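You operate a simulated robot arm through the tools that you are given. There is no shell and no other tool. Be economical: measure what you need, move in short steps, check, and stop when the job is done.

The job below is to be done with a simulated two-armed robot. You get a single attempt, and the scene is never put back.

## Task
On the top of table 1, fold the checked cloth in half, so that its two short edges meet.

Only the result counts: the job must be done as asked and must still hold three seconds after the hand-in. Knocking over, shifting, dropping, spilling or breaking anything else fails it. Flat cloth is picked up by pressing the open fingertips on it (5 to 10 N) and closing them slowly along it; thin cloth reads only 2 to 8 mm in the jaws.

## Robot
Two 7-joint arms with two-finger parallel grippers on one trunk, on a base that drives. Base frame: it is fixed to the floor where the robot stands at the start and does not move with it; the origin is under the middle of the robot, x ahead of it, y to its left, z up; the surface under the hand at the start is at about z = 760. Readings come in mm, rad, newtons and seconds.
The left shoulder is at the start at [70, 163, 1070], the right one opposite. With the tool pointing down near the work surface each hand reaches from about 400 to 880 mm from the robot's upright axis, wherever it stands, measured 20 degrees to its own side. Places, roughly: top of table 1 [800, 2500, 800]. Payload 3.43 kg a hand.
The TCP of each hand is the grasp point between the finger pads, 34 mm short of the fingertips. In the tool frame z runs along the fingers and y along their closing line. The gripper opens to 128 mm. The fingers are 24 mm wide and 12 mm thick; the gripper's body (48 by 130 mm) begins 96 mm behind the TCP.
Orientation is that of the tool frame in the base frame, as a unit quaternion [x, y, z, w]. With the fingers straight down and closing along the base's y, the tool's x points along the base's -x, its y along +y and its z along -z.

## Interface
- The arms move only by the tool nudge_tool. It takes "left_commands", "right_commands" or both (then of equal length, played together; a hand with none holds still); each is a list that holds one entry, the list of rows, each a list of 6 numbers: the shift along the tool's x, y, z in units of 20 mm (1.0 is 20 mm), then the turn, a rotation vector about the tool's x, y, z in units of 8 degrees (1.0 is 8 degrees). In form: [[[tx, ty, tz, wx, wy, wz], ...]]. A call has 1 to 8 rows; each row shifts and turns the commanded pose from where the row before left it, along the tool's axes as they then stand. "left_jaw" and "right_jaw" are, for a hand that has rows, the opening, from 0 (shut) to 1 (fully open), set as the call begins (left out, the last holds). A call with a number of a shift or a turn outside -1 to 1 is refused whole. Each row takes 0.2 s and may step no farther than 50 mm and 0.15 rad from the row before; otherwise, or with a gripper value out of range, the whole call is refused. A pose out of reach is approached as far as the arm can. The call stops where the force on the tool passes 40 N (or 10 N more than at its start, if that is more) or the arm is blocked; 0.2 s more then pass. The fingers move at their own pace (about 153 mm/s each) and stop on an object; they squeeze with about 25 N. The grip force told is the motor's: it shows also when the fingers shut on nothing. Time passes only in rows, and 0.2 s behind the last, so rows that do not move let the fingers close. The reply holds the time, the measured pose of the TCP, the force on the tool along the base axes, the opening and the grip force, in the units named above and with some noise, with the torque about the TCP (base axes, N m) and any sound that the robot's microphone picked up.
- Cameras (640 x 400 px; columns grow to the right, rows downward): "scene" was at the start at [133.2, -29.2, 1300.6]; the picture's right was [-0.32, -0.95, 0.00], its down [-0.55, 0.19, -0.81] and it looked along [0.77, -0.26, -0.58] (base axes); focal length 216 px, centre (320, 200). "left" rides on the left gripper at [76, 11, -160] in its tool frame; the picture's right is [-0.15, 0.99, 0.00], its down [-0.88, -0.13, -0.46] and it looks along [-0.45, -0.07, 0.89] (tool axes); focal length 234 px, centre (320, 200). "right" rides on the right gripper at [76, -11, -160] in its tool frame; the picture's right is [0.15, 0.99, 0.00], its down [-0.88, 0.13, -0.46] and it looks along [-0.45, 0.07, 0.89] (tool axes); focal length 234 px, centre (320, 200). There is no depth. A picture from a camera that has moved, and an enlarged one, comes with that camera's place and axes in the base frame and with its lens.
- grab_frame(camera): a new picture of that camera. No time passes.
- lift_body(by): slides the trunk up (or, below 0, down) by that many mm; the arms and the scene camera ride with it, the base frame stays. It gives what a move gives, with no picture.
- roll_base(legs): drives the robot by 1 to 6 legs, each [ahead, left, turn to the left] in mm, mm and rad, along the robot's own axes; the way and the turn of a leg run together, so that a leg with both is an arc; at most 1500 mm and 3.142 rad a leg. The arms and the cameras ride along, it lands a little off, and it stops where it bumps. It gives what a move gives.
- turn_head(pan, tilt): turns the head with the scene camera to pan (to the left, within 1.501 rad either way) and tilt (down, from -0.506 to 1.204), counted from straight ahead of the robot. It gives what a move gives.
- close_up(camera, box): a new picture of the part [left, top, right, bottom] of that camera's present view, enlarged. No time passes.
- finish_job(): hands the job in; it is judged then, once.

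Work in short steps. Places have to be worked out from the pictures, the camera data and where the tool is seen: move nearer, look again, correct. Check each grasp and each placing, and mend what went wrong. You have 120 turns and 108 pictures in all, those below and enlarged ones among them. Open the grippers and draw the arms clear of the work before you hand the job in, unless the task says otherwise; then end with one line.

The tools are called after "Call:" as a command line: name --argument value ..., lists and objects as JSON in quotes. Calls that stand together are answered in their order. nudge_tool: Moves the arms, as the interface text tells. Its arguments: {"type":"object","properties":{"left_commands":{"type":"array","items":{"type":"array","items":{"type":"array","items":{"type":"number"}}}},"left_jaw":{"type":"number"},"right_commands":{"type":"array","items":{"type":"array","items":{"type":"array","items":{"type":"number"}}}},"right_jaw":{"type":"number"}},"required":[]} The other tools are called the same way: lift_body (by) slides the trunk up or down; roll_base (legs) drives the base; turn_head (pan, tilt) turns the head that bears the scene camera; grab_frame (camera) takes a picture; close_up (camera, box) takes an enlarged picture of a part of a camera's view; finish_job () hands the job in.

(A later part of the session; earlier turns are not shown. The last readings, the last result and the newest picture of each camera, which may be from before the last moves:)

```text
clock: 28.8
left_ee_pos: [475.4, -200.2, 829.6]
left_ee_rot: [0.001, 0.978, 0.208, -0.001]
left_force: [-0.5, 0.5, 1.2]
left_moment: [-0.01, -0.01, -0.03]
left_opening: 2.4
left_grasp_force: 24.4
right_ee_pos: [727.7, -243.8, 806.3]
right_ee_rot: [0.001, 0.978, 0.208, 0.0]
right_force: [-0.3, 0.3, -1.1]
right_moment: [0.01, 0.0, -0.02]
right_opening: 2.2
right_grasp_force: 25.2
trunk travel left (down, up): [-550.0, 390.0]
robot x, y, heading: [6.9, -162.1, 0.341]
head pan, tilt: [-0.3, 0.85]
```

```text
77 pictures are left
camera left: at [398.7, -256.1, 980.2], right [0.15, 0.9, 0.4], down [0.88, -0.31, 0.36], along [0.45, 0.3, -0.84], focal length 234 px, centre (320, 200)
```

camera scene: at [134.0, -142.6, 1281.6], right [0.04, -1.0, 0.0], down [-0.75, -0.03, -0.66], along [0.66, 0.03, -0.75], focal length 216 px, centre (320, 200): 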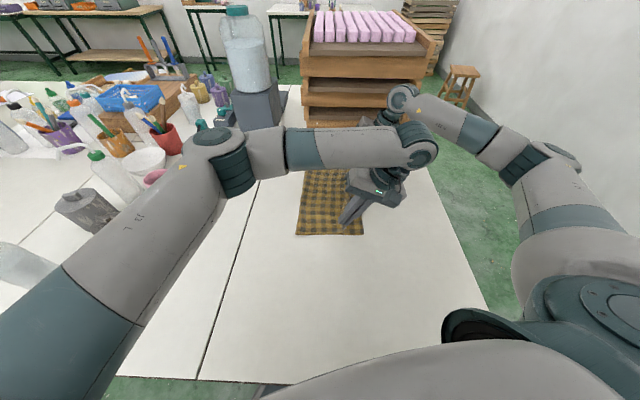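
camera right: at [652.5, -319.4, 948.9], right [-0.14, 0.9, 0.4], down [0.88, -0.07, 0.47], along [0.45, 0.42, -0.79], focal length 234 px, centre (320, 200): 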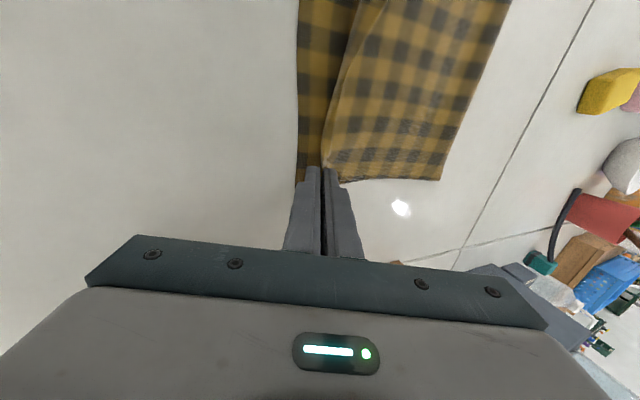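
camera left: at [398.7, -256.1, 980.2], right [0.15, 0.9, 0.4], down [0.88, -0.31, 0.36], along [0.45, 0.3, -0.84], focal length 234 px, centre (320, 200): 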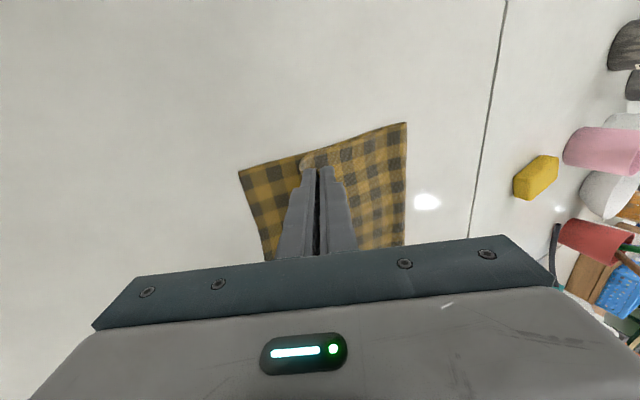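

Clearance to the right forearm is ample (~150 mm), so I bring the left hand fully to its place at C and lower the right a bit more.

Call:
nudge_tool --left_commands '[[[0.1, -0.9, 0.13, 0, 0, 0], [0.1, -0.9, 0.13, 0, 0, 0], [0.1, -0.9, 0.13, 0, 0, 0], [0, 0, 0, 0, 0, 0]]]' --right_commands '[[[-0.05, -0.04, 0.09, 0, 0, 0], [-0.05, -0.04, 0.09, 0, 0, 0], [-0.05, -0.04, 0.09, 0, 0, 0], [0, 0, 0, 0, 0, 0]]]'

Call:
grab_frame --camera "left"

Call:
close_up --camera "scene" --box '[260, 140, 420, 240]'

Call:
close_up --camera "right" --box '[240, 90, 400, 190]'

```text
clock: 29.8
left_ee_pos: [471.0, -212.0, 808.7]
left_ee_rot: [0.001, 0.978, 0.208, 0.0]
left_force: [0.9, -0.5, 0.1]
left_moment: [-0.06, -0.04, -0.01]
left_opening: 2.1
left_grasp_force: 25.1
left hand out of reach, approached as far as the arm can: row 2, 3
right_ee_pos: [731.9, -242.5, 803.0]
right_ee_rot: [0.0, 0.978, 0.207, 0.001]
right_force: [0.1, 0.5, 1.5]
right_moment: [-0.01, 0.03, -0.03]
right_opening: 1.7
right_grasp_force: 25.0
trunk travel left (down, up): [-550.0, 390.0]
robot x, y, heading: [8.8, -160.4, 0.343]
head pan, tilt: [-0.3, 0.85]
```

```text
76 pictures are left
camera left: at [395.8, -267.5, 959.5], right [0.15, 0.9, 0.4], down [0.88, -0.31, 0.36], along [0.45, 0.3, -0.84], focal length 234 px, centre (320, 200)
```

left: 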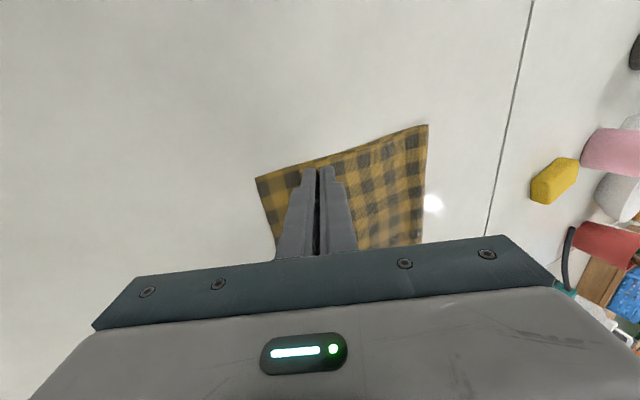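

```text
4.00 times, centred on (340, 190) of scene
camera zoom: at [133.5, -141.8, 1281.6], right [0.04, -1.0, 0.0], down [-0.75, -0.03, -0.66], along [0.66, 0.03, -0.75], focal length 862 px, centre (240, 240)
```

zoom: 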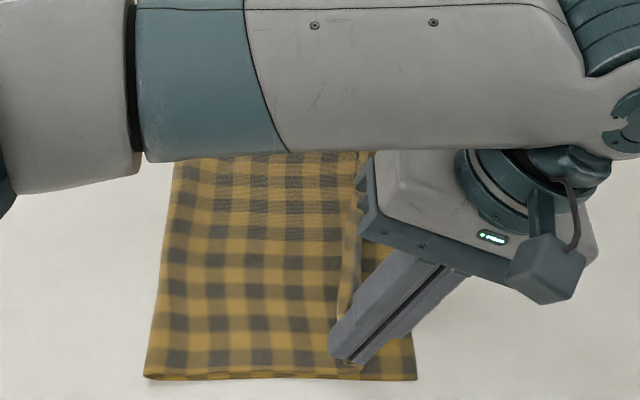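

```text
4.00 times, centred on (320, 140) of right
camera zoom: at [657.1, -317.7, 943.9], right [-0.14, 0.9, 0.4], down [0.88, -0.07, 0.47], along [0.45, 0.42, -0.79], focal length 937 px, centre (320, 440)
```

zoom: 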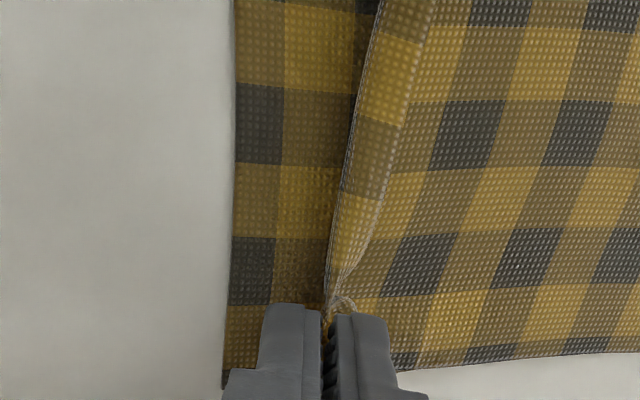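

The left is stretched out of reach by its tilt. I take back 16° of the left tilt and read where it ends.

Call:
nudge_tool --left_commands '[[[0, 0, 0, 1, 0, 0], [0, 0, 0, 1, 0, 0], [0, 0, 0, 0, 0, 0]]]'

```text
clock: 30.6
left_ee_pos: [472.4, -212.5, 811.1]
left_ee_rot: [0.001, 0.998, 0.069, 0.0]
left_force: [0.4, -0.7, 0.5]
left_moment: [0.03, 0.02, -0.03]
left_opening: 2.1
left_grasp_force: 25.1
right_ee_pos: [732.5, -244.2, 802.0]
right_ee_rot: [0.001, 0.978, 0.208, 0.0]
right_force: [-0.9, 0.6, 0.0]
right_moment: [-0.02, 0.01, 0.03]
right_opening: 1.7
right_grasp_force: 25.6
trunk travel left (down, up): [-550.0, 390.0]
robot x, y, heading: [6.2, -161.0, 0.337]
head pan, tilt: [-0.3, 0.85]
```

Pose is tracking again at 8° tilt. I move the left tip the last 24 mm to y≈-232 and down 10 mm.

Call:
nudge_tool --left_commands '[[[0.1, -0.63, 0.16, 0, 0, 0], [0.1, -0.63, 0.16, 0, 0, 0], [0, 0, 0, 0, 0, 0]]]'

Call:
close_up --camera "left" --box '[220, 90, 420, 215]'

Call:
close_up --camera "scene" --box '[260, 140, 420, 240]'

```text
clock: 31.4
left_ee_pos: [467.9, -235.5, 801.2]
left_ee_rot: [0.0, 0.998, 0.07, 0.0]
left_force: [2.2, 0.3, -0.3]
left_moment: [0.01, -0.08, 0.0]
left_opening: 2.3
left_grasp_force: 25.5
right_ee_pos: [731.1, -242.8, 801.9]
right_ee_rot: [0.002, 0.978, 0.208, 0.0]
right_force: [-2.0, -0.3, 0.0]
right_moment: [-0.02, 0.07, 0.04]
right_opening: 1.7
right_grasp_force: 25.4
trunk travel left (down, up): [-550.0, 390.0]
robot x, y, heading: [7.3, -162.1, 0.34]
head pan, tilt: [-0.3, 0.85]
```

```text
3.20 times, centred on (320, 152) of left
camera zoom: at [391.3, -248.5, 959.6], right [0.15, 0.98, 0.14], down [0.88, -0.19, 0.43], along [0.45, 0.06, -0.89], focal length 749 px, centre (320, 352)
```

zoom: 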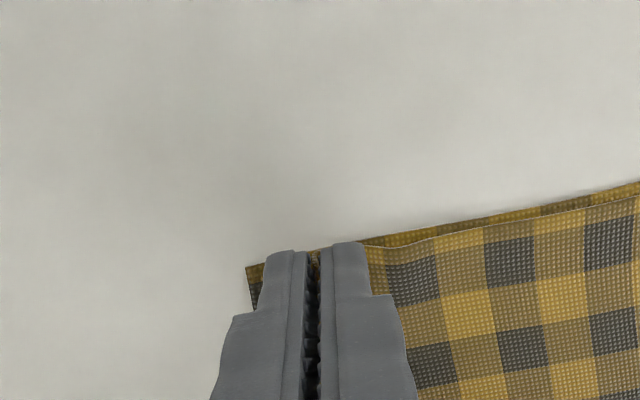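

```text
4.00 times, centred on (340, 190) of scene
camera zoom: at [133.6, -141.8, 1281.6], right [0.04, -1.0, 0.0], down [-0.75, -0.03, -0.66], along [0.66, 0.03, -0.75], focal length 862 px, centre (240, 240)
```

zoom: 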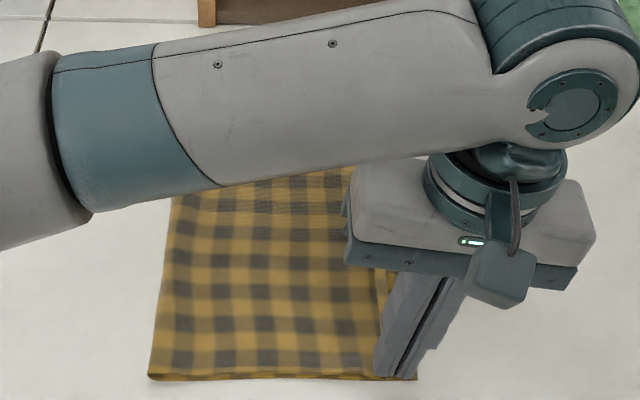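

Both held points sit ~18–20 mm inside the lower edge, as wanted. I open both jaws a little (about 15 mm).

Call:
nudge_tool --left_commands '[[[0, 0, 0, 0, 0, 0], [0, 0, 0, 0, 0, 0]]]' --left_jaw 0.12 --right_commands '[[[0, 0, 0, 0, 0, 0], [0, 0, 0, 0, 0, 0]]]' --right_jaw 0.12

Call:
close_up --camera "left" --box '[220, 90, 420, 215]'

Call:
close_up --camera "right" --box '[220, 90, 420, 215]'

```text
clock: 32.0
left_ee_pos: [466.6, -237.3, 801.4]
left_ee_rot: [0.001, 0.998, 0.07, 0.0]
left_force: [-0.6, 0.7, 0.3]
left_moment: [0.05, 0.0, -0.02]
left_opening: 15.5
left_grasp_force: 0.1
right_ee_pos: [731.6, -242.7, 802.1]
right_ee_rot: [0.001, 0.978, 0.208, 0.0]
right_force: [0.9, 0.3, 0.3]
right_moment: [-0.04, -0.03, -0.01]
right_opening: 15.3
right_grasp_force: 0.1
trunk travel left (down, up): [-550.0, 390.0]
robot x, y, heading: [7.5, -161.3, 0.341]
head pan, tilt: [-0.3, 0.85]
```

```text
3.20 times, centred on (320, 152) of left
camera zoom: at [391.2, -248.6, 959.6], right [0.15, 0.98, 0.14], down [0.88, -0.19, 0.43], along [0.45, 0.06, -0.89], focal length 749 px, centre (320, 352)
```

zoom: 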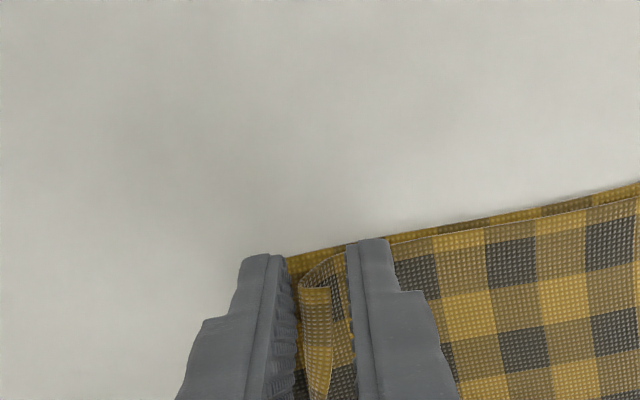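

```text
3.20 times, centred on (320, 152) of right
camera zoom: at [657.2, -317.8, 944.0], right [-0.14, 0.9, 0.4], down [0.88, -0.07, 0.47], along [0.45, 0.42, -0.79], focal length 749 px, centre (320, 352)
```

zoom: 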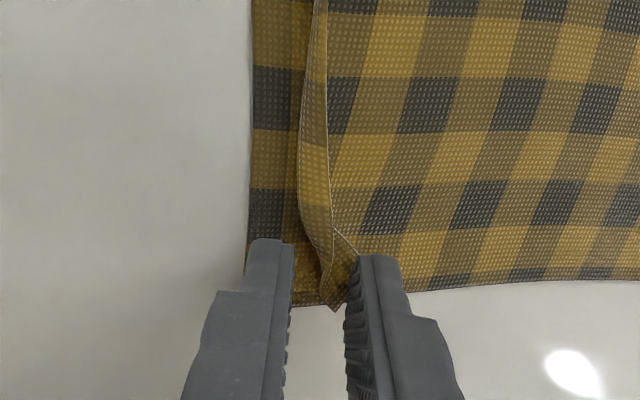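

The gripped flap still leans back toward +y over the top layer. I'll use the +y fingers as a broom: raise ~6 mm, open a bit, and sweep -y to lay the flap outward — right hand first.

Call:
nudge_tool --right_commands '[[[0, 0.1, -0.27, 0, 0, 0], [0, 0, 0, 0, 0, 0], [0, -0.46, -0.2, 0, 0, 0], [0, -0.46, -0.2, 0, 0, 0], [0, -0.46, -0.2, 0, 0, 0], [0, 0, 0, 0, 0, 0]]]' --right_jaw 0.23

Call:
close_up --camera "right" --box '[220, 90, 420, 215]'

```text
clock: 33.4
left_ee_pos: [466.2, -235.7, 801.1]
left_ee_rot: [0.001, 0.998, 0.07, 0.0]
left_force: [0.9, 0.1, -0.5]
left_moment: [0.01, -0.02, 0.0]
left_opening: 15.2
left_grasp_force: 0.0
right_ee_pos: [732.5, -271.0, 806.1]
right_ee_rot: [0.001, 0.978, 0.208, 0.0]
right_force: [0.9, 0.1, -0.2]
right_moment: [0.01, 0.0, -0.03]
right_opening: 29.7
right_grasp_force: 0.0
trunk travel left (down, up): [-550.0, 390.0]
robot x, y, heading: [9.5, -160.8, 0.339]
head pan, tilt: [-0.3, 0.85]
```

```text
3.20 times, centred on (320, 152) of right
camera zoom: at [657.9, -347.2, 947.9], right [-0.14, 0.9, 0.4], down [0.88, -0.07, 0.47], along [0.45, 0.42, -0.79], focal length 749 px, centre (320, 352)
```

zoom: 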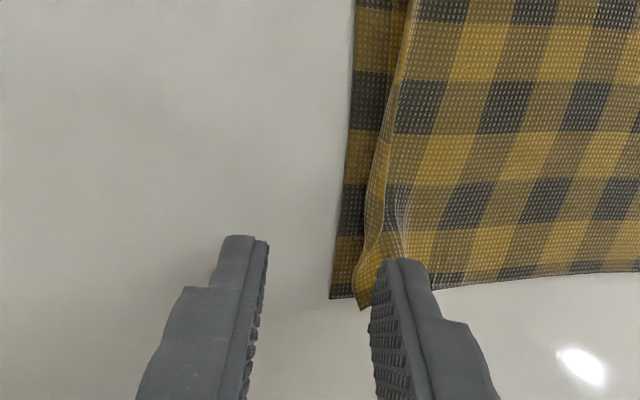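

The flap is being laid outward; B's corners are close already. I sweep another 14 mm.

Call:
nudge_tool --right_commands '[[[0, -0.33, -0.14, 0, 0, 0], [0, -0.33, -0.14, 0, 0, 0], [0, 0, 0, 0, 0, 0]]]'

Call:
close_up --camera "right" --box '[220, 90, 420, 215]'

```text
clock: 34.2
left_ee_pos: [468.0, -237.1, 800.5]
left_ee_rot: [0.001, 0.998, 0.07, 0.001]
left_force: [-0.8, -0.1, 0.3]
left_moment: [-0.01, -0.01, 0.03]
left_opening: 15.4
left_grasp_force: 0.1
right_ee_pos: [732.8, -287.3, 805.9]
right_ee_rot: [0.0, 0.978, 0.208, 0.0]
right_force: [0.1, -0.5, -0.6]
right_moment: [0.01, -0.02, -0.01]
right_opening: 29.3
right_grasp_force: 0.0
trunk travel left (down, up): [-550.0, 390.0]
robot x, y, heading: [7.3, -160.8, 0.344]
head pan, tilt: [-0.3, 0.85]
```

```text
3.20 times, centred on (320, 152) of right
camera zoom: at [658.1, -362.6, 948.2], right [-0.14, 0.9, 0.4], down [0.88, -0.07, 0.47], along [0.45, 0.42, -0.79], focal length 749 px, centre (320, 352)
```

zoom: 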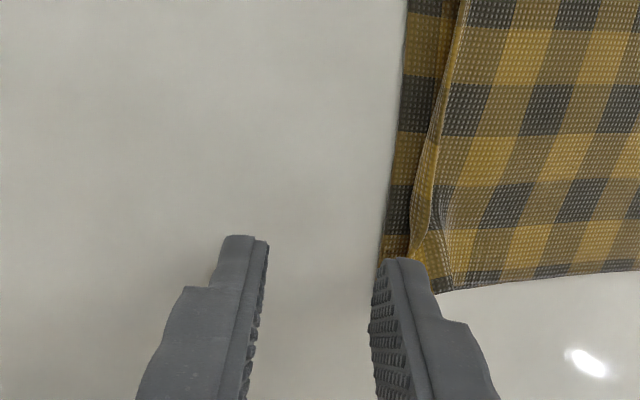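

The flap at B now lies outward under the finger. I withdraw the right hand up along its tool axis, and do the same broom sweep with the left.

Call:
nudge_tool --right_commands '[[[0, 0, -1, 0, 0, 0], [0, 0, -1, 0, 0, 0], [0, 0, -1, 0, 0, 0], [0, 0, -1, 0, 0, 0], [0, 0, -1, 0, 0, 0], [0, 0, -1, 0, 0, 0]]]' --left_commands '[[[0, 0, -0.27, 0, 0, 0], [0, 0, 0, 0, 0, 0], [0, -0.5, -0.07, 0, 0, 0], [0, -0.5, -0.07, 0, 0, 0], [0, -0.5, -0.07, 0, 0, 0], [0, 0, 0, 0, 0, 0]]]' --left_jaw 0.23

Call:
close_up --camera "left" --box '[220, 90, 420, 215]'

Call:
grab_frame --camera "right"

```text
clock: 35.6
left_ee_pos: [467.9, -268.4, 807.2]
left_ee_rot: [0.001, 0.998, 0.069, 0.001]
left_force: [-0.5, 0.3, 0.3]
left_moment: [0.01, 0.0, 0.0]
left_opening: 29.4
left_grasp_force: 0.0
right_ee_pos: [731.0, -336.2, 918.4]
right_ee_rot: [0.001, 0.978, 0.208, 0.0]
right_force: [0.6, 0.0, -0.8]
right_moment: [0.0, 0.02, -0.01]
right_opening: 29.6
right_grasp_force: 0.1
trunk travel left (down, up): [-550.0, 390.0]
robot x, y, heading: [4.5, -158.4, 0.341]
head pan, tilt: [-0.3, 0.85]
```

```text
3.20 times, centred on (320, 152) of left
camera zoom: at [392.2, -280.0, 966.0], right [0.15, 0.98, 0.14], down [0.88, -0.19, 0.43], along [0.45, 0.06, -0.89], focal length 749 px, centre (320, 352)
```

zoom: 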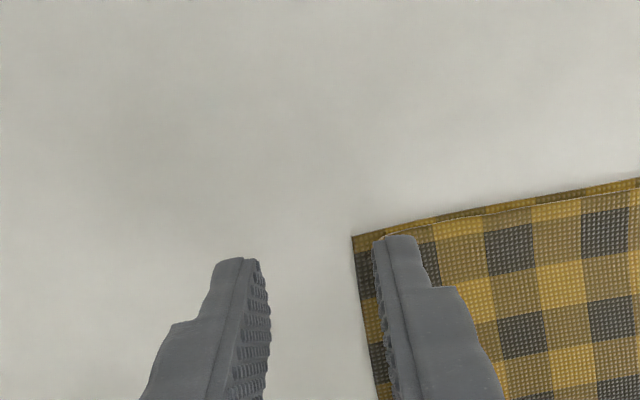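

```text
66 pictures are left
camera right: at [657.0, -411.5, 1060.6], right [-0.14, 0.9, 0.4], down [0.88, -0.07, 0.47], along [0.45, 0.42, -0.79], focal length 234 px, centre (320, 200)
```

right: 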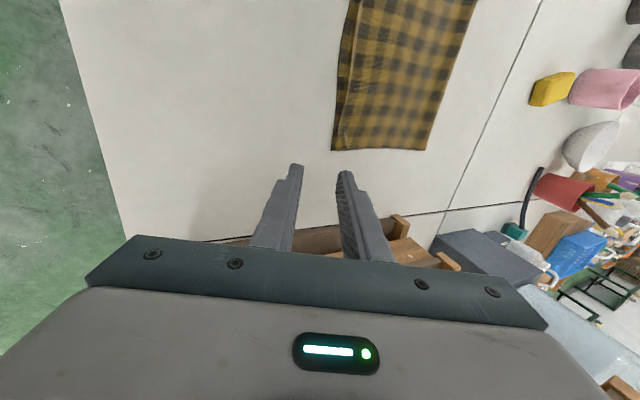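

B looks aligned. The left needs about 14 mm more sweep; then lift both.

Call:
nudge_tool --left_commands '[[[0, -0.4, -0.05, 0, 0, 0], [0, -0.4, -0.05, 0, 0, 0], [0, 0, -1, 0, 0, 0], [0, 0, -1, 0, 0, 0], [0, 0, -1, 0, 0, 0], [0, 0, -1, 0, 0, 0], [0, 0, 0, 0, 0, 0]]]'

Call:
grab_frame --camera "left"

Call:
close_up --camera "right" --box '[300, 0, 500, 160]'

```text
clock: 37.2
left_ee_pos: [476.7, -274.9, 885.8]
left_ee_rot: [0.0, 0.998, 0.07, -0.001]
left_force: [0.2, -0.1, 0.9]
left_moment: [-0.02, 0.0, -0.01]
left_opening: 29.4
left_grasp_force: 0.1
left hand out of reach, approached as far as the arm can: row 2, 3, 5
right_ee_pos: [732.8, -336.8, 918.1]
right_ee_rot: [0.001, 0.978, 0.208, 0.0]
right_force: [0.0, 0.1, 0.0]
right_moment: [0.0, 0.02, 0.02]
right_opening: 29.5
right_grasp_force: 0.0
trunk travel left (down, up): [-550.0, 390.0]
robot x, y, heading: [4.8, -161.0, 0.336]
head pan, tilt: [-0.3, 0.85]
```

```text
65 pictures are left
camera left: at [401.0, -286.8, 1045.4], right [0.15, 0.98, 0.14], down [0.88, -0.19, 0.43], along [0.45, 0.06, -0.89], focal length 234 px, centre (320, 200)
```

left: 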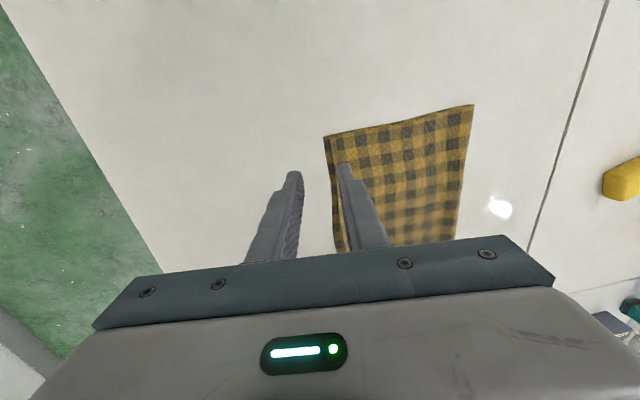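

```text
2.50 times, centred on (400, 80) of right
camera zoom: at [657.6, -411.8, 1060.0], right [-0.14, 0.9, 0.4], down [0.88, -0.07, 0.47], along [0.45, 0.42, -0.79], focal length 585 px, centre (120, 500)
```

zoom: 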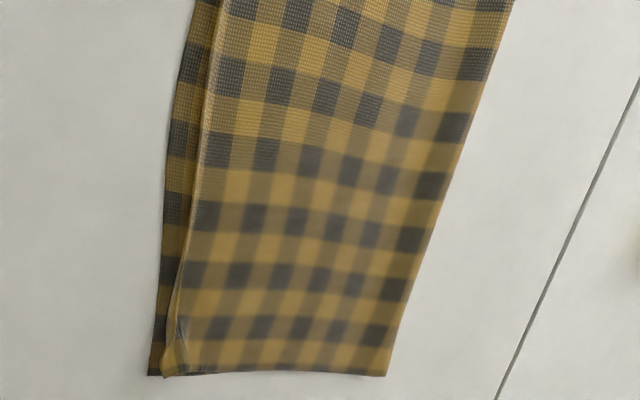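

Nearly aligned. I move the left arm away so the scene camera can inspect the edge.

Call:
nudge_tool --left_commands '[[[0, 0.2, -1, 0, 0, 0], [0, 1, -1, 0, 0, 0], [0, 1, -0.8, 0, 0, 0], [0, 1, 0, 0, 0, 0], [0, 1, 0, 0, 0, 0], [0, 1, 0, 0, 0, 0], [0, 1, 0, 0, 0, 0], [0, 1, 0, 0, 0, 0]]]'

Call:
nudge_tool --left_commands '[[[0, 1, 0, 0, 0, 0], [0, 1, 0, 0, 0, 0], [0, 1, 0, 0, 0, 0], [0, 1, 0, 0, 0, 0], [0, 1, 0, 0, 0, 0], [0, 1, 0, 0, 0, 0], [0, 1, 0, 0, 0, 0], [0, 1, 0, 0, 0, 0]]]'

Call:
close_up --camera "scene" --box '[270, 150, 390, 245]'

```text
clock: 39.0
left_ee_pos: [476.6, -141.5, 964.2]
left_ee_rot: [0.001, 0.998, 0.069, 0.0]
left_force: [-0.5, 0.6, -0.1]
left_moment: [0.0, 0.01, 0.01]
left_opening: 29.4
left_grasp_force: 0.1
right_ee_pos: [731.6, -337.1, 919.4]
right_ee_rot: [0.001, 0.978, 0.207, -0.001]
right_force: [0.2, -0.2, 0.0]
right_moment: [-0.03, -0.02, -0.02]
right_opening: 29.4
right_grasp_force: 0.1
trunk travel left (down, up): [-550.0, 390.0]
robot x, y, heading: [9.4, -163.4, 0.342]
head pan, tilt: [-0.3, 0.85]
```

```text
clock: 40.8
left_ee_pos: [476.9, 16.4, 985.6]
left_ee_rot: [0.001, 0.998, 0.07, 0.0]
left_force: [-0.7, 0.1, 0.0]
left_moment: [0.0, -0.03, -0.04]
left_opening: 29.4
left_grasp_force: 0.0
right_ee_pos: [732.4, -336.3, 918.6]
right_ee_rot: [0.001, 0.978, 0.208, 0.0]
right_force: [0.6, 0.4, 0.6]
right_moment: [-0.01, -0.01, 0.03]
right_opening: 29.2
right_grasp_force: 0.0
trunk travel left (down, up): [-550.0, 390.0]
robot x, y, heading: [10.3, -158.3, 0.34]
head pan, tilt: [-0.3, 0.85]
```

```text
4.21 times, centred on (330, 198) of scene
camera zoom: at [133.3, -141.0, 1281.6], right [0.04, -1.0, 0.0], down [-0.75, -0.03, -0.66], along [0.66, 0.03, -0.75], focal length 908 px, centre (278, 210)
```

zoom: 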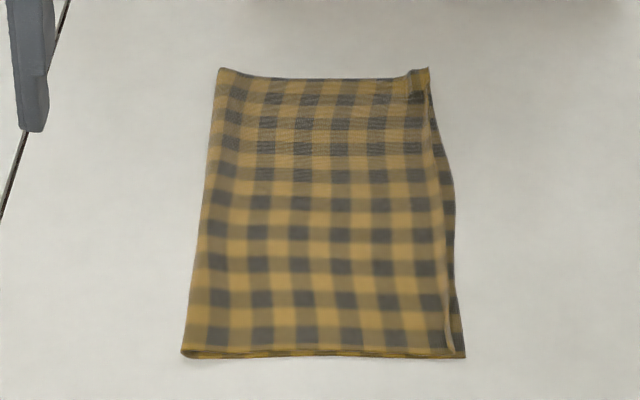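

Fold looks good. I check the edge in detail from the right camera to see whether a curl remains.

Call:
close_up --camera "right" --box '[320, 0, 420, 62]'

Call:
close_up --camera "right" --box '[320, 95, 420, 157]'

Call:
close_up --camera "scene" --box '[340, 205, 380, 230]'

```text
6.40 times, centred on (370, 31) of right
camera zoom: at [657.0, -411.1, 1060.6], right [-0.14, 0.9, 0.4], down [0.88, -0.07, 0.47], along [0.45, 0.42, -0.79], focal length 1499 px, centre (0, 1282)
```

zoom: 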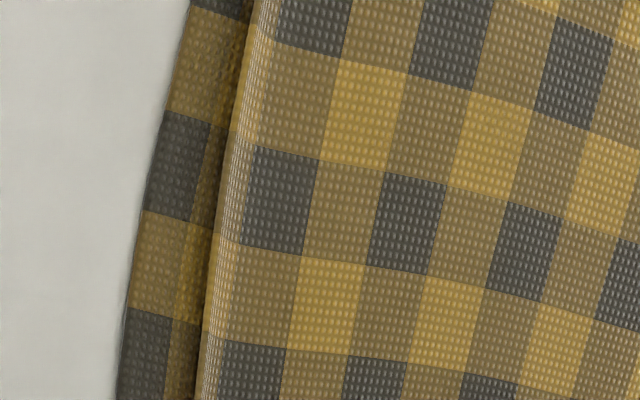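

```text
6.40 times, centred on (370, 126) of right
camera zoom: at [657.0, -411.1, 1060.6], right [-0.14, 0.9, 0.4], down [0.88, -0.07, 0.47], along [0.45, 0.42, -0.79], focal length 1499 px, centre (0, 674)
```

zoom: 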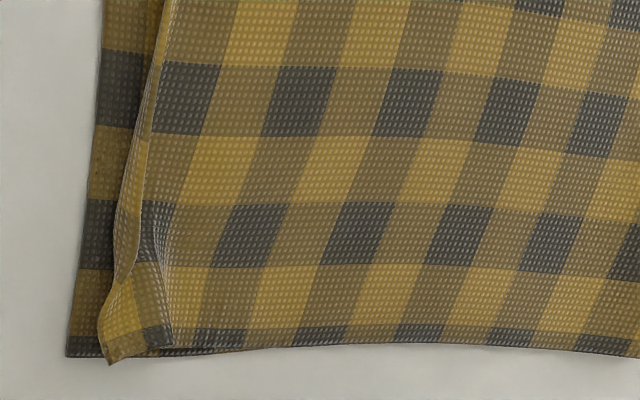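

```text
16.00 times, centred on (360, 218) of scene
camera zoom: at [133.3, -141.0, 1281.6], right [0.04, -1.0, 0.0], down [-0.75, -0.03, -0.66], along [0.66, 0.03, -0.75], focal length 3449 px, centre (-320, -80)
```

zoom: 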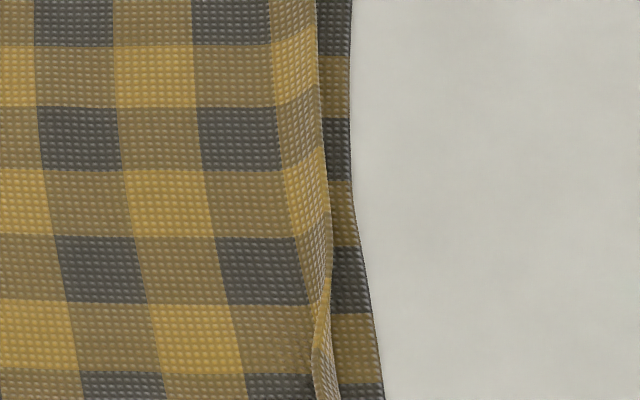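

A narrow curl still stands along the top edge, mainly near C. I'll iron it outward with the closed, tilted right fingers, starting at the C end; first I bring the right hand over there.

Call:
nudge_tool --right_commands '[[[0.98, 0.245, 0.44, 0, 0, 0], [0.98, 0.245, 0.44, 0, 0, 0], [0.98, 0.245, 0.44, 0, 0, 0], [0.98, 0.245, 0.44, 0, 0, 0], [0.98, 0.245, 0.44, 0, 0, 0], [0.98, 0.245, 0.44, 0, 0, 0], [0.98, 0.245, 0.44, 0, 0, 0]]]' --right_jaw 0.0

Call:
nudge_tool --right_commands '[[[0.98, 0.245, 0.44, 0, 0, 0], [0.98, 0.245, 0.44, 0, 0, 0], [0.98, 0.245, 0.44, 0, 0, 0], [0.98, 0.245, 0.44, 0, 0, 0], [0.98, 0.245, 0.44, 0, 0, 0], [0.7, 0.245, 0.44, 0, 0, 0]]]'

Call:
grab_frame --camera "right"

```text
clock: 42.4
left_ee_pos: [477.5, 14.6, 986.2]
left_ee_rot: [0.001, 0.998, 0.07, 0.0]
left_force: [0.2, 1.0, -0.3]
left_moment: [-0.01, -0.04, 0.02]
left_opening: 29.5
left_grasp_force: 0.0
right_ee_pos: [596.1, -278.3, 875.6]
right_ee_rot: [0.002, 0.978, 0.208, 0.0]
right_force: [0.1, -0.6, -0.9]
right_moment: [0.0, 0.01, -0.01]
right_opening: 0.0
right_grasp_force: 25.1
trunk travel left (down, up): [-550.0, 390.0]
robot x, y, heading: [9.3, -160.7, 0.342]
head pan, tilt: [-0.3, 0.85]
```

```text
clock: 43.8
left_ee_pos: [478.2, 16.3, 986.3]
left_ee_rot: [0.001, 0.998, 0.069, 0.0]
left_force: [0.2, 0.2, -1.0]
left_moment: [0.02, 0.01, 0.02]
left_opening: 29.6
left_grasp_force: 0.1
right_ee_pos: [482.6, -232.4, 839.9]
right_ee_rot: [0.002, 0.978, 0.208, 0.0]
right_force: [-0.1, 0.5, -0.7]
right_moment: [-0.01, 0.02, -0.01]
right_opening: 0.0
right_grasp_force: 24.9
trunk travel left (down, up): [-550.0, 390.0]
robot x, y, heading: [8.5, -163.7, 0.347]
head pan, tilt: [-0.3, 0.85]
```

```text
59 pictures are left
camera right: at [407.2, -306.8, 981.8], right [-0.14, 0.9, 0.4], down [0.88, -0.07, 0.47], along [0.45, 0.42, -0.79], focal length 234 px, centre (320, 200)
```

right: 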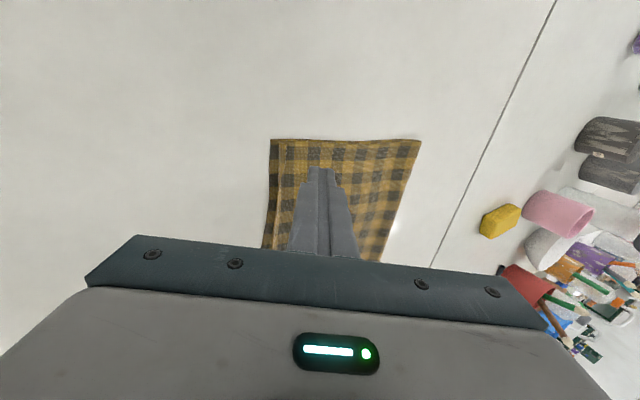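

C is at (463,-253) and the fingertips hover inside the edge. I lower to ~8 mm above the table, sweep outward 45 mm and rise.

Call:
nudge_tool --right_commands '[[[0.1, -0.355, 0.8, 0, 0, 0], [0.1, -0.355, 0.8, 0, 0, 0], [0, -0.51, -0.23, 0, 0, 0], [0, -0.51, -0.23, 0, 0, 0], [0, -0.51, -0.23, 0, 0, 0], [0, -0.51, -0.23, 0, 0, 0], [0, 0.3, -0.7, 0, 0, 0], [0, 0.3, -0.7, 0, 0, 0]]]'

Call:
close_up --camera "right" --box '[240, 90, 480, 240]'

```text
clock: 45.6
left_ee_pos: [477.4, 16.4, 986.4]
left_ee_rot: [0.001, 0.998, 0.07, 0.0]
left_force: [-0.3, -0.1, 0.9]
left_moment: [0.02, 0.0, -0.04]
left_opening: 29.2
left_grasp_force: 0.1
right_ee_pos: [476.8, -276.9, 833.9]
right_ee_rot: [0.001, 0.978, 0.208, 0.0]
right_force: [-0.6, 0.2, -0.6]
right_moment: [0.01, 0.0, -0.02]
right_opening: 0.0
right_grasp_force: 25.3
trunk travel left (down, up): [-550.0, 390.0]
robot x, y, heading: [6.8, -160.3, 0.34]
head pan, tilt: [-0.3, 0.85]
```

```text
2.67 times, centred on (360, 165) of right
camera zoom: at [402.6, -352.4, 975.4], right [-0.14, 0.9, 0.4], down [0.88, -0.07, 0.47], along [0.45, 0.42, -0.79], focal length 624 px, centre (213, 293)
```

zoom: 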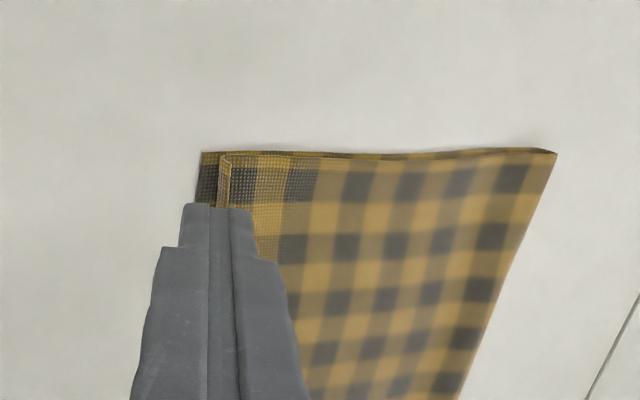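

Call:
close_up --camera "right" --box '[305, 140, 355, 171]'

```text
12.80 times, centred on (330, 156) of right
camera zoom: at [402.6, -352.4, 975.4], right [-0.14, 0.9, 0.4], down [0.88, -0.07, 0.47], along [0.45, 0.42, -0.79], focal length 2997 px, centre (192, 770)
```

zoom: 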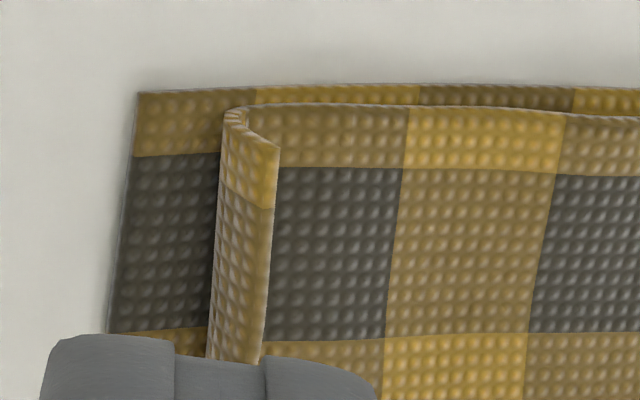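

Now it is clear: a ~12 mm hem of the top edge is folded back, and my first sweep started on top of it. I go further inside (tip y≈-210) and come down lower to catch the hem's free edge.

Call:
nudge_tool --right_commands '[[[0, 0.99, 0.44, 0, 0, 0], [0, 0.99, 0.44, 0, 0, 0], [0, 0.99, 0.44, 0, 0, 0], [0, -0.325, 0.7, 0, 0, 0], [0, -0.325, 0.7, 0, 0, 0], [0, 0, 0, 0, 0, 0]]]'

Call:
close_up --camera "right" --box '[240, 100, 400, 200]'

```text
clock: 47.0
left_ee_pos: [478.2, 15.6, 987.1]
left_ee_rot: [0.001, 0.998, 0.069, 0.0]
left_force: [-0.4, 0.3, 0.4]
left_moment: [0.0, 0.03, -0.02]
left_opening: 29.4
left_grasp_force: 0.1
right_ee_pos: [479.5, -210.0, 802.4]
right_ee_rot: [0.001, 0.978, 0.208, 0.0]
right_force: [0.4, 0.5, -0.6]
right_moment: [0.0, -0.01, -0.02]
right_opening: 0.0
right_grasp_force: 24.5
trunk travel left (down, up): [-550.0, 390.0]
robot x, y, heading: [8.4, -161.8, 0.341]
head pan, tilt: [-0.3, 0.85]
```

```text
4.00 times, centred on (320, 150) of right
camera zoom: at [404.7, -285.2, 945.3], right [-0.14, 0.9, 0.4], down [0.88, -0.07, 0.47], along [0.45, 0.42, -0.79], focal length 937 px, centre (320, 400)
```

zoom: 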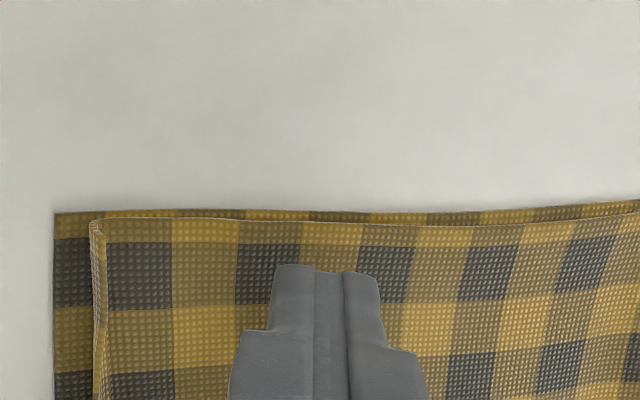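

In place with no contact force. I lower 1.5 mm and sweep 40 mm outward, then look.

Call:
nudge_tool --right_commands '[[[0.1, -0.03, 0.07, 0, 0, 0], [0, -0.457, -0.204, 0, 0, 0], [0, -0.457, -0.204, 0, 0, 0], [0, -0.457, -0.204, 0, 0, 0], [0, -0.457, -0.204, 0, 0, 0], [0, 0, 0, 0, 0, 0]]]'

Call:
close_up --camera "right" --box '[260, 120, 380, 195]'

```text
clock: 48.4
left_ee_pos: [478.4, 16.3, 987.2]
left_ee_rot: [0.001, 0.998, 0.069, 0.0]
left_force: [-0.5, -0.4, 0.1]
left_moment: [-0.01, 0.01, 0.02]
left_opening: 29.3
left_grasp_force: 0.0
right_ee_pos: [478.1, -250.2, 801.8]
right_ee_rot: [0.001, 0.978, 0.208, -0.001]
right_force: [-0.6, -0.5, -0.3]
right_moment: [-0.03, 0.0, 0.01]
right_opening: 0.0
right_grasp_force: 24.9
trunk travel left (down, up): [-550.0, 390.0]
robot x, y, heading: [10.1, -159.3, 0.346]
head pan, tilt: [-0.3, 0.85]
```

```text
5.33 times, centred on (320, 158) of right
camera zoom: at [403.4, -325.6, 943.5], right [-0.14, 0.9, 0.4], down [0.88, -0.07, 0.47], along [0.45, 0.42, -0.79], focal length 1249 px, centre (320, 427)
```

zoom: 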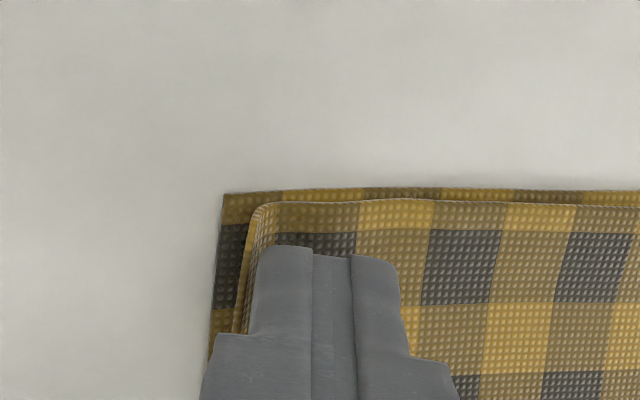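

The hem is being pushed upright. I continue 25 mm outward and look.

Call:
nudge_tool --right_commands '[[[0, -0.457, -0.204, 0, 0, 0], [0, -0.457, -0.204, 0, 0, 0], [0, -0.35, -0.15, 0, 0, 0], [0, 0, 0, 0, 0, 0]]]'

Call:
close_up --camera "right" --box '[260, 120, 380, 195]'

```text
clock: 49.4
left_ee_pos: [478.2, 15.9, 986.2]
left_ee_rot: [0.001, 0.998, 0.07, 0.0]
left_force: [0.5, 0.6, -0.4]
left_moment: [-0.03, -0.02, 0.0]
left_opening: 29.4
left_grasp_force: 0.1
right_ee_pos: [477.6, -279.0, 802.9]
right_ee_rot: [0.001, 0.978, 0.208, 0.0]
right_force: [-0.1, -0.1, 0.0]
right_moment: [-0.03, 0.0, 0.02]
right_opening: 0.2
right_grasp_force: 25.0
trunk travel left (down, up): [-550.0, 390.0]
robot x, y, heading: [9.0, -161.1, 0.337]
head pan, tilt: [-0.3, 0.85]
```

```text
5.33 times, centred on (320, 158) of right
camera zoom: at [402.8, -354.0, 944.3], right [-0.14, 0.9, 0.4], down [0.88, -0.07, 0.47], along [0.45, 0.42, -0.79], focal length 1249 px, centre (320, 427)
```

zoom: 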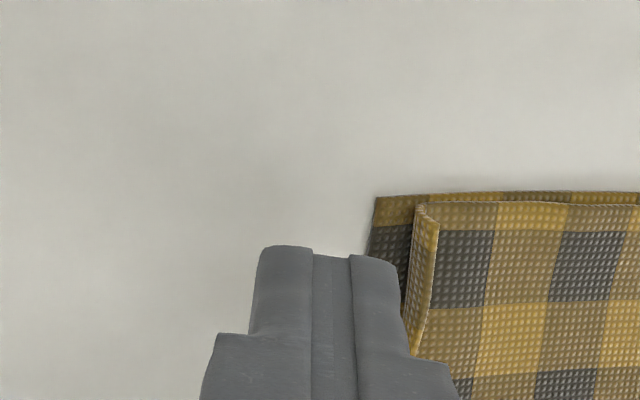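

The hem springs back upright. I'll use vertical fingers instead: sweep it over and then press it flat under the fingertips. First raise, untilt and go back inside.

Call:
nudge_tool --right_commands '[[[0, 0.3, -0.7, 0, 0, 0], [0, 0.3, -0.7, 0, 0, 0], [0, 0, 0, 1, 0, 0], [0, 0, 0, 1, 0, 0], [0, 0, 0, 1, 0, 0], [0, 0.9, 0, 0, 0, 0], [0, 0.9, 0, 0, 0, 0], [0, 0.9, 0, 0, 0, 0]]]'

Call:
nudge_tool --right_commands '[[[0, 0.8, 0, 0, 0, 0], [0, 0, 0.75, 0, 0, 0], [0, 0, 0.75, 0, 0, 0], [0, 0, 0, 0, 0, 0]]]'

```text
clock: 51.2
left_ee_pos: [477.6, 16.9, 986.9]
left_ee_rot: [0.001, 0.998, 0.07, 0.0]
left_force: [0.3, 0.7, 0.1]
left_moment: [0.0, 0.0, -0.01]
left_opening: 29.4
left_grasp_force: 0.1
right_ee_pos: [478.7, -221.7, 831.3]
right_ee_rot: [0.001, 1.0, -0.001, 0.001]
right_force: [0.1, 0.1, -0.7]
right_moment: [0.02, -0.01, -0.02]
right_opening: 0.1
right_grasp_force: 24.7
trunk travel left (down, up): [-550.0, 390.0]
robot x, y, heading: [10.3, -158.2, 0.337]
head pan, tilt: [-0.3, 0.85]
```

```text
clock: 52.2
left_ee_pos: [477.6, 15.7, 986.2]
left_ee_rot: [0.001, 0.998, 0.069, 0.0]
left_force: [0.7, 0.8, -1.2]
left_moment: [-0.03, 0.03, 0.01]
left_opening: 29.5
left_grasp_force: 0.1
right_ee_pos: [477.4, -209.0, 802.1]
right_ee_rot: [0.001, 1.0, -0.001, 0.0]
right_force: [0.5, -0.1, -0.7]
right_moment: [0.03, 0.01, 0.04]
right_opening: 0.0
right_grasp_force: 24.9
trunk travel left (down, up): [-550.0, 390.0]
robot x, y, heading: [9.7, -160.6, 0.337]
head pan, tilt: [-0.3, 0.85]
```

Now sweep to y≈-246 and press down gently.

Call:
nudge_tool --right_commands '[[[0, -0.45, 0.03, 0, 0, 0], [0, -0.45, 0.03, 0, 0, 0], [0, -0.45, 0, 0, 0, 0], [0, -0.5, 0, 0, 0, 0], [0, 0, 0.1, 0, 0, 0], [0, 0, 0.08, 0, 0, 0], [0, 0, 0.05, 0, 0, 0], [0, 0, 0, 0, 0, 0]]]'

Call:
close_up --camera "right" --box '[260, 120, 380, 195]'

```text
clock: 54.0
left_ee_pos: [478.2, 16.0, 985.7]
left_ee_rot: [0.001, 0.998, 0.069, 0.0]
left_force: [0.2, -0.5, 0.6]
left_moment: [0.05, 0.02, 0.02]
left_opening: 29.3
left_grasp_force: 0.1
right_ee_pos: [478.3, -246.5, 796.7]
right_ee_rot: [0.001, 1.0, 0.0, 0.0]
right_force: [-0.6, -1.9, 3.1]
right_moment: [0.0, -0.01, -0.01]
right_opening: 0.2
right_grasp_force: 25.2
trunk travel left (down, up): [-550.0, 390.0]
robot x, y, heading: [8.2, -160.7, 0.34]
head pan, tilt: [-0.3, 0.85]
```

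```text
5.33 times, centred on (320, 158) of right
camera zoom: at [402.8, -257.5, 956.9], right [-0.14, 0.99, 0.0], down [0.88, 0.13, 0.46], along [0.45, 0.07, -0.89], focal length 1249 px, centre (320, 427)
```

zoom: 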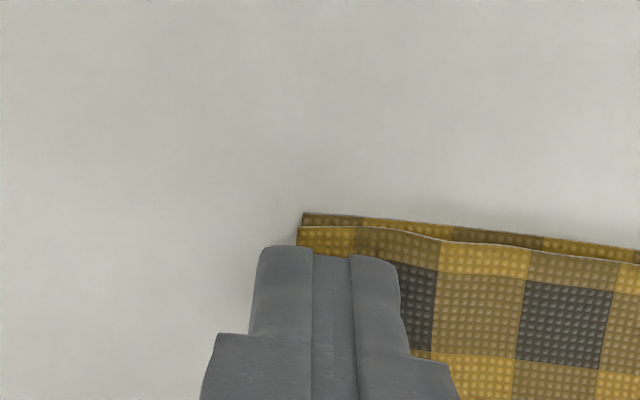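

The top corner now lies flat right at the lower corner. I press a little harder, hold, then lift straight up.

Call:
nudge_tool --right_commands '[[[0, 0, 0.06, 0, 0, 0], [0, 0, 0, 0, 0, 0], [0, 0, 0, 0, 0, 0], [0, 0, 0, 0, 0, 0], [0, 0, 0, 0, 0, 0], [0, 0, -0.3, 0, 0, 0], [0, 0, -0.8, 0, 0, 0], [0, 0, -0.8, 0, 0, 0]]]'

Call:
close_up --camera "right" --box '[240, 60, 400, 160]'

Call:
close_up --camera "scene" --box '[330, 160, 390, 240]'

```text
clock: 55.8
left_ee_pos: [478.3, 15.5, 986.7]
left_ee_rot: [0.001, 0.998, 0.069, 0.0]
left_force: [0.0, -0.4, 0.1]
left_moment: [-0.01, 0.01, 0.01]
left_opening: 29.4
left_grasp_force: 0.0
right_ee_pos: [477.2, -247.3, 832.9]
right_ee_rot: [0.001, 1.0, 0.001, -0.001]
right_force: [-0.2, 0.0, 0.0]
right_moment: [0.0, 0.01, 0.0]
right_opening: 0.0
right_grasp_force: 25.2
trunk travel left (down, up): [-550.0, 390.0]
robot x, y, heading: [5.7, -160.8, 0.341]
head pan, tilt: [-0.3, 0.85]
```

```text
4.00 times, centred on (320, 110) of right
camera zoom: at [401.9, -257.7, 993.9], right [-0.14, 0.99, 0.0], down [0.88, 0.13, 0.45], along [0.45, 0.07, -0.89], focal length 937 px, centre (320, 560)
```

zoom: 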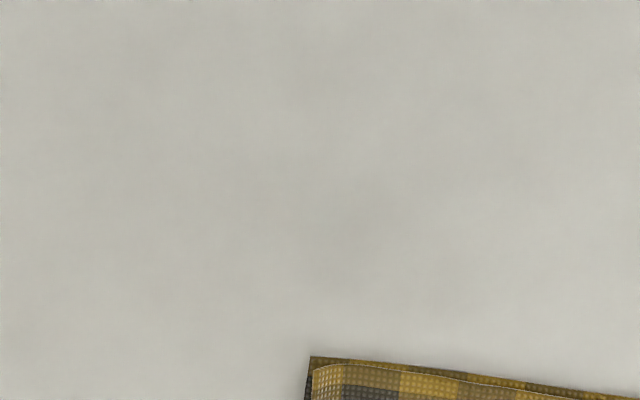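

```text
5.00 times, centred on (360, 200) of scene
camera zoom: at [133.6, -141.7, 1281.6], right [0.04, -1.0, 0.0], down [-0.75, -0.03, -0.66], along [0.66, 0.03, -0.75], focal length 1078 px, centre (120, 200)
```

zoom: 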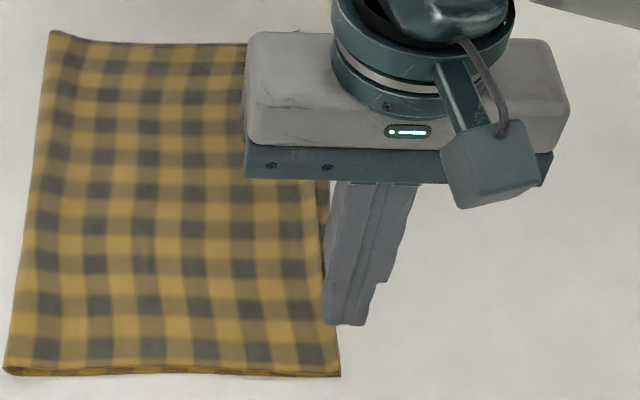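

The C corner now stays flat and aligned. I raise the right hand to view the rest of the edge.

Call:
nudge_tool --right_commands '[[[0, -0.8, -1, 0, 0, 0], [0, -0.8, -1, 0, 0, 0], [0, -0.8, -1, 0, 0, 0], [0, -0.8, 0, 0, 0, 0], [0, -0.8, 0, 0, 0, 0], [0, -0.8, 0, 0, 0, 0], [0, -0.8, 0, 0, 0, 0]]]'

Call:
close_up --camera "scene" --box '[330, 160, 390, 240]'

Call:
close_up --camera "scene" --box '[345, 160, 377, 180]'

```text
clock: 57.4
left_ee_pos: [478.0, 15.5, 987.5]
left_ee_rot: [0.001, 0.998, 0.07, 0.0]
left_force: [-0.2, 0.1, -0.2]
left_moment: [0.04, 0.0, -0.02]
left_opening: 29.3
left_grasp_force: 0.2
right_ee_pos: [475.4, -359.2, 893.2]
right_ee_rot: [0.001, 1.0, 0.0, -0.001]
right_force: [0.2, -0.2, -0.2]
right_moment: [-0.01, -0.04, 0.01]
right_opening: 0.3
right_grasp_force: 25.2
trunk travel left (down, up): [-550.0, 390.0]
robot x, y, heading: [7.4, -160.3, 0.345]
head pan, tilt: [-0.3, 0.85]
```

```text
5.00 times, centred on (360, 200) of scene
camera zoom: at [133.1, -142.5, 1281.7], right [0.04, -1.0, 0.0], down [-0.75, -0.03, -0.66], along [0.66, 0.03, -0.75], focal length 1078 px, centre (120, 200)
```

zoom: 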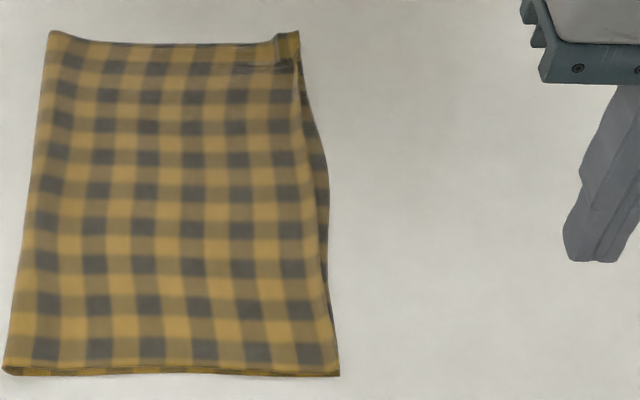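

```text
16.00 times, centred on (361, 170) of scene
camera zoom: at [133.1, -142.5, 1281.7], right [0.04, -1.0, 0.0], down [-0.75, -0.03, -0.66], along [0.66, 0.03, -0.75], focal length 3449 px, centre (-336, 680)
```

zoom: 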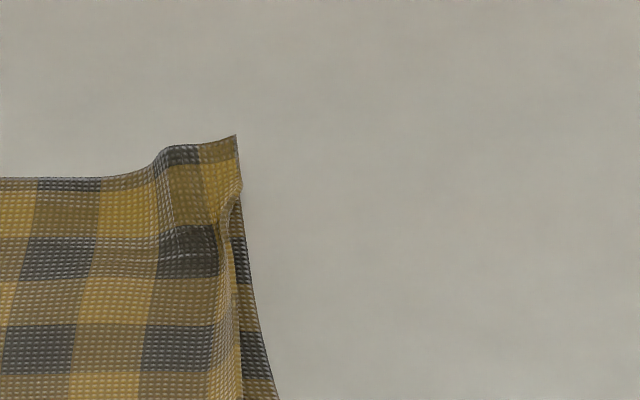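

C is perfect. B is slightly rumpled with a small hem near x≈700; I repeat the sweep-and-press there.

Call:
nudge_tool --right_commands '[[[-0.965, 0.565, 0.1, 0, 0, 0], [-0.965, 0.565, 0.1, 0, 0, 0], [-0.965, 0.565, 0.1, 0, 0, 0], [-0.965, 0.565, 0.1, 0, 0, 0], [-0.965, 0.565, 0.1, 0, 0, 0], [-0.965, 0.565, 0.1, 0, 0, 0], [-0.965, 0.565, 0.1, 0, 0, 0]]]'

Call:
nudge_tool --right_commands '[[[-0.965, 0.565, 0.2, 0, 0, 0], [-0.965, 0.565, 0.2, 0, 0, 0], [-0.965, 0.565, 0.3, 0, 0, 0], [-0.965, 0.565, 0.5, 0, 0, 0], [-0.7, 0.565, 0.5, 0, 0, 0], [0, 0.565, 0.5, 0, 0, 0]]]'

Call:
close_up --camera "right" --box '[220, 80, 420, 205]'

```text
clock: 59.0
left_ee_pos: [478.0, 15.0, 986.7]
left_ee_rot: [0.001, 0.998, 0.07, 0.0]
left_force: [0.6, 0.5, 0.2]
left_moment: [0.0, -0.02, 0.01]
left_opening: 29.4
left_grasp_force: 0.1
right_ee_pos: [611.8, -277.9, 878.5]
right_ee_rot: [0.0, 1.0, 0.0, -0.001]
right_force: [0.0, -0.2, -0.8]
right_moment: [-0.03, 0.06, 0.0]
right_opening: 0.1
right_grasp_force: 25.3
trunk travel left (down, up): [-550.0, 390.0]
robot x, y, heading: [6.2, -158.7, 0.343]
head pan, tilt: [-0.3, 0.85]
```

```text
clock: 60.4
left_ee_pos: [476.8, 16.6, 986.8]
left_ee_rot: [0.002, 0.998, 0.07, 0.0]
left_force: [-0.8, 0.5, 0.7]
left_moment: [0.02, 0.02, -0.01]
left_opening: 29.6
left_grasp_force: 0.1
right_ee_pos: [700.9, -212.4, 835.0]
right_ee_rot: [0.001, 1.0, 0.0, 0.0]
right_force: [0.1, -0.1, -0.3]
right_moment: [0.02, 0.0, -0.01]
right_opening: 0.0
right_grasp_force: 25.4
trunk travel left (down, up): [-550.0, 390.0]
robot x, y, heading: [6.5, -161.9, 0.338]
head pan, tilt: [-0.3, 0.85]
```

```text
3.20 times, centred on (320, 142) of right
camera zoom: at [627.2, -223.4, 994.9], right [-0.14, 0.99, 0.0], down [0.88, 0.13, 0.46], along [0.45, 0.07, -0.89], focal length 749 px, centre (320, 384)
```

zoom: 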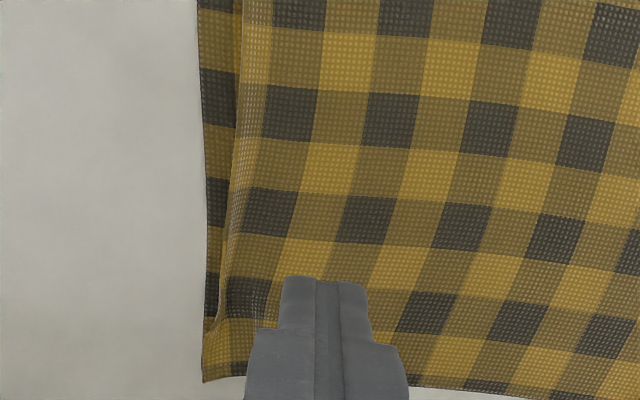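

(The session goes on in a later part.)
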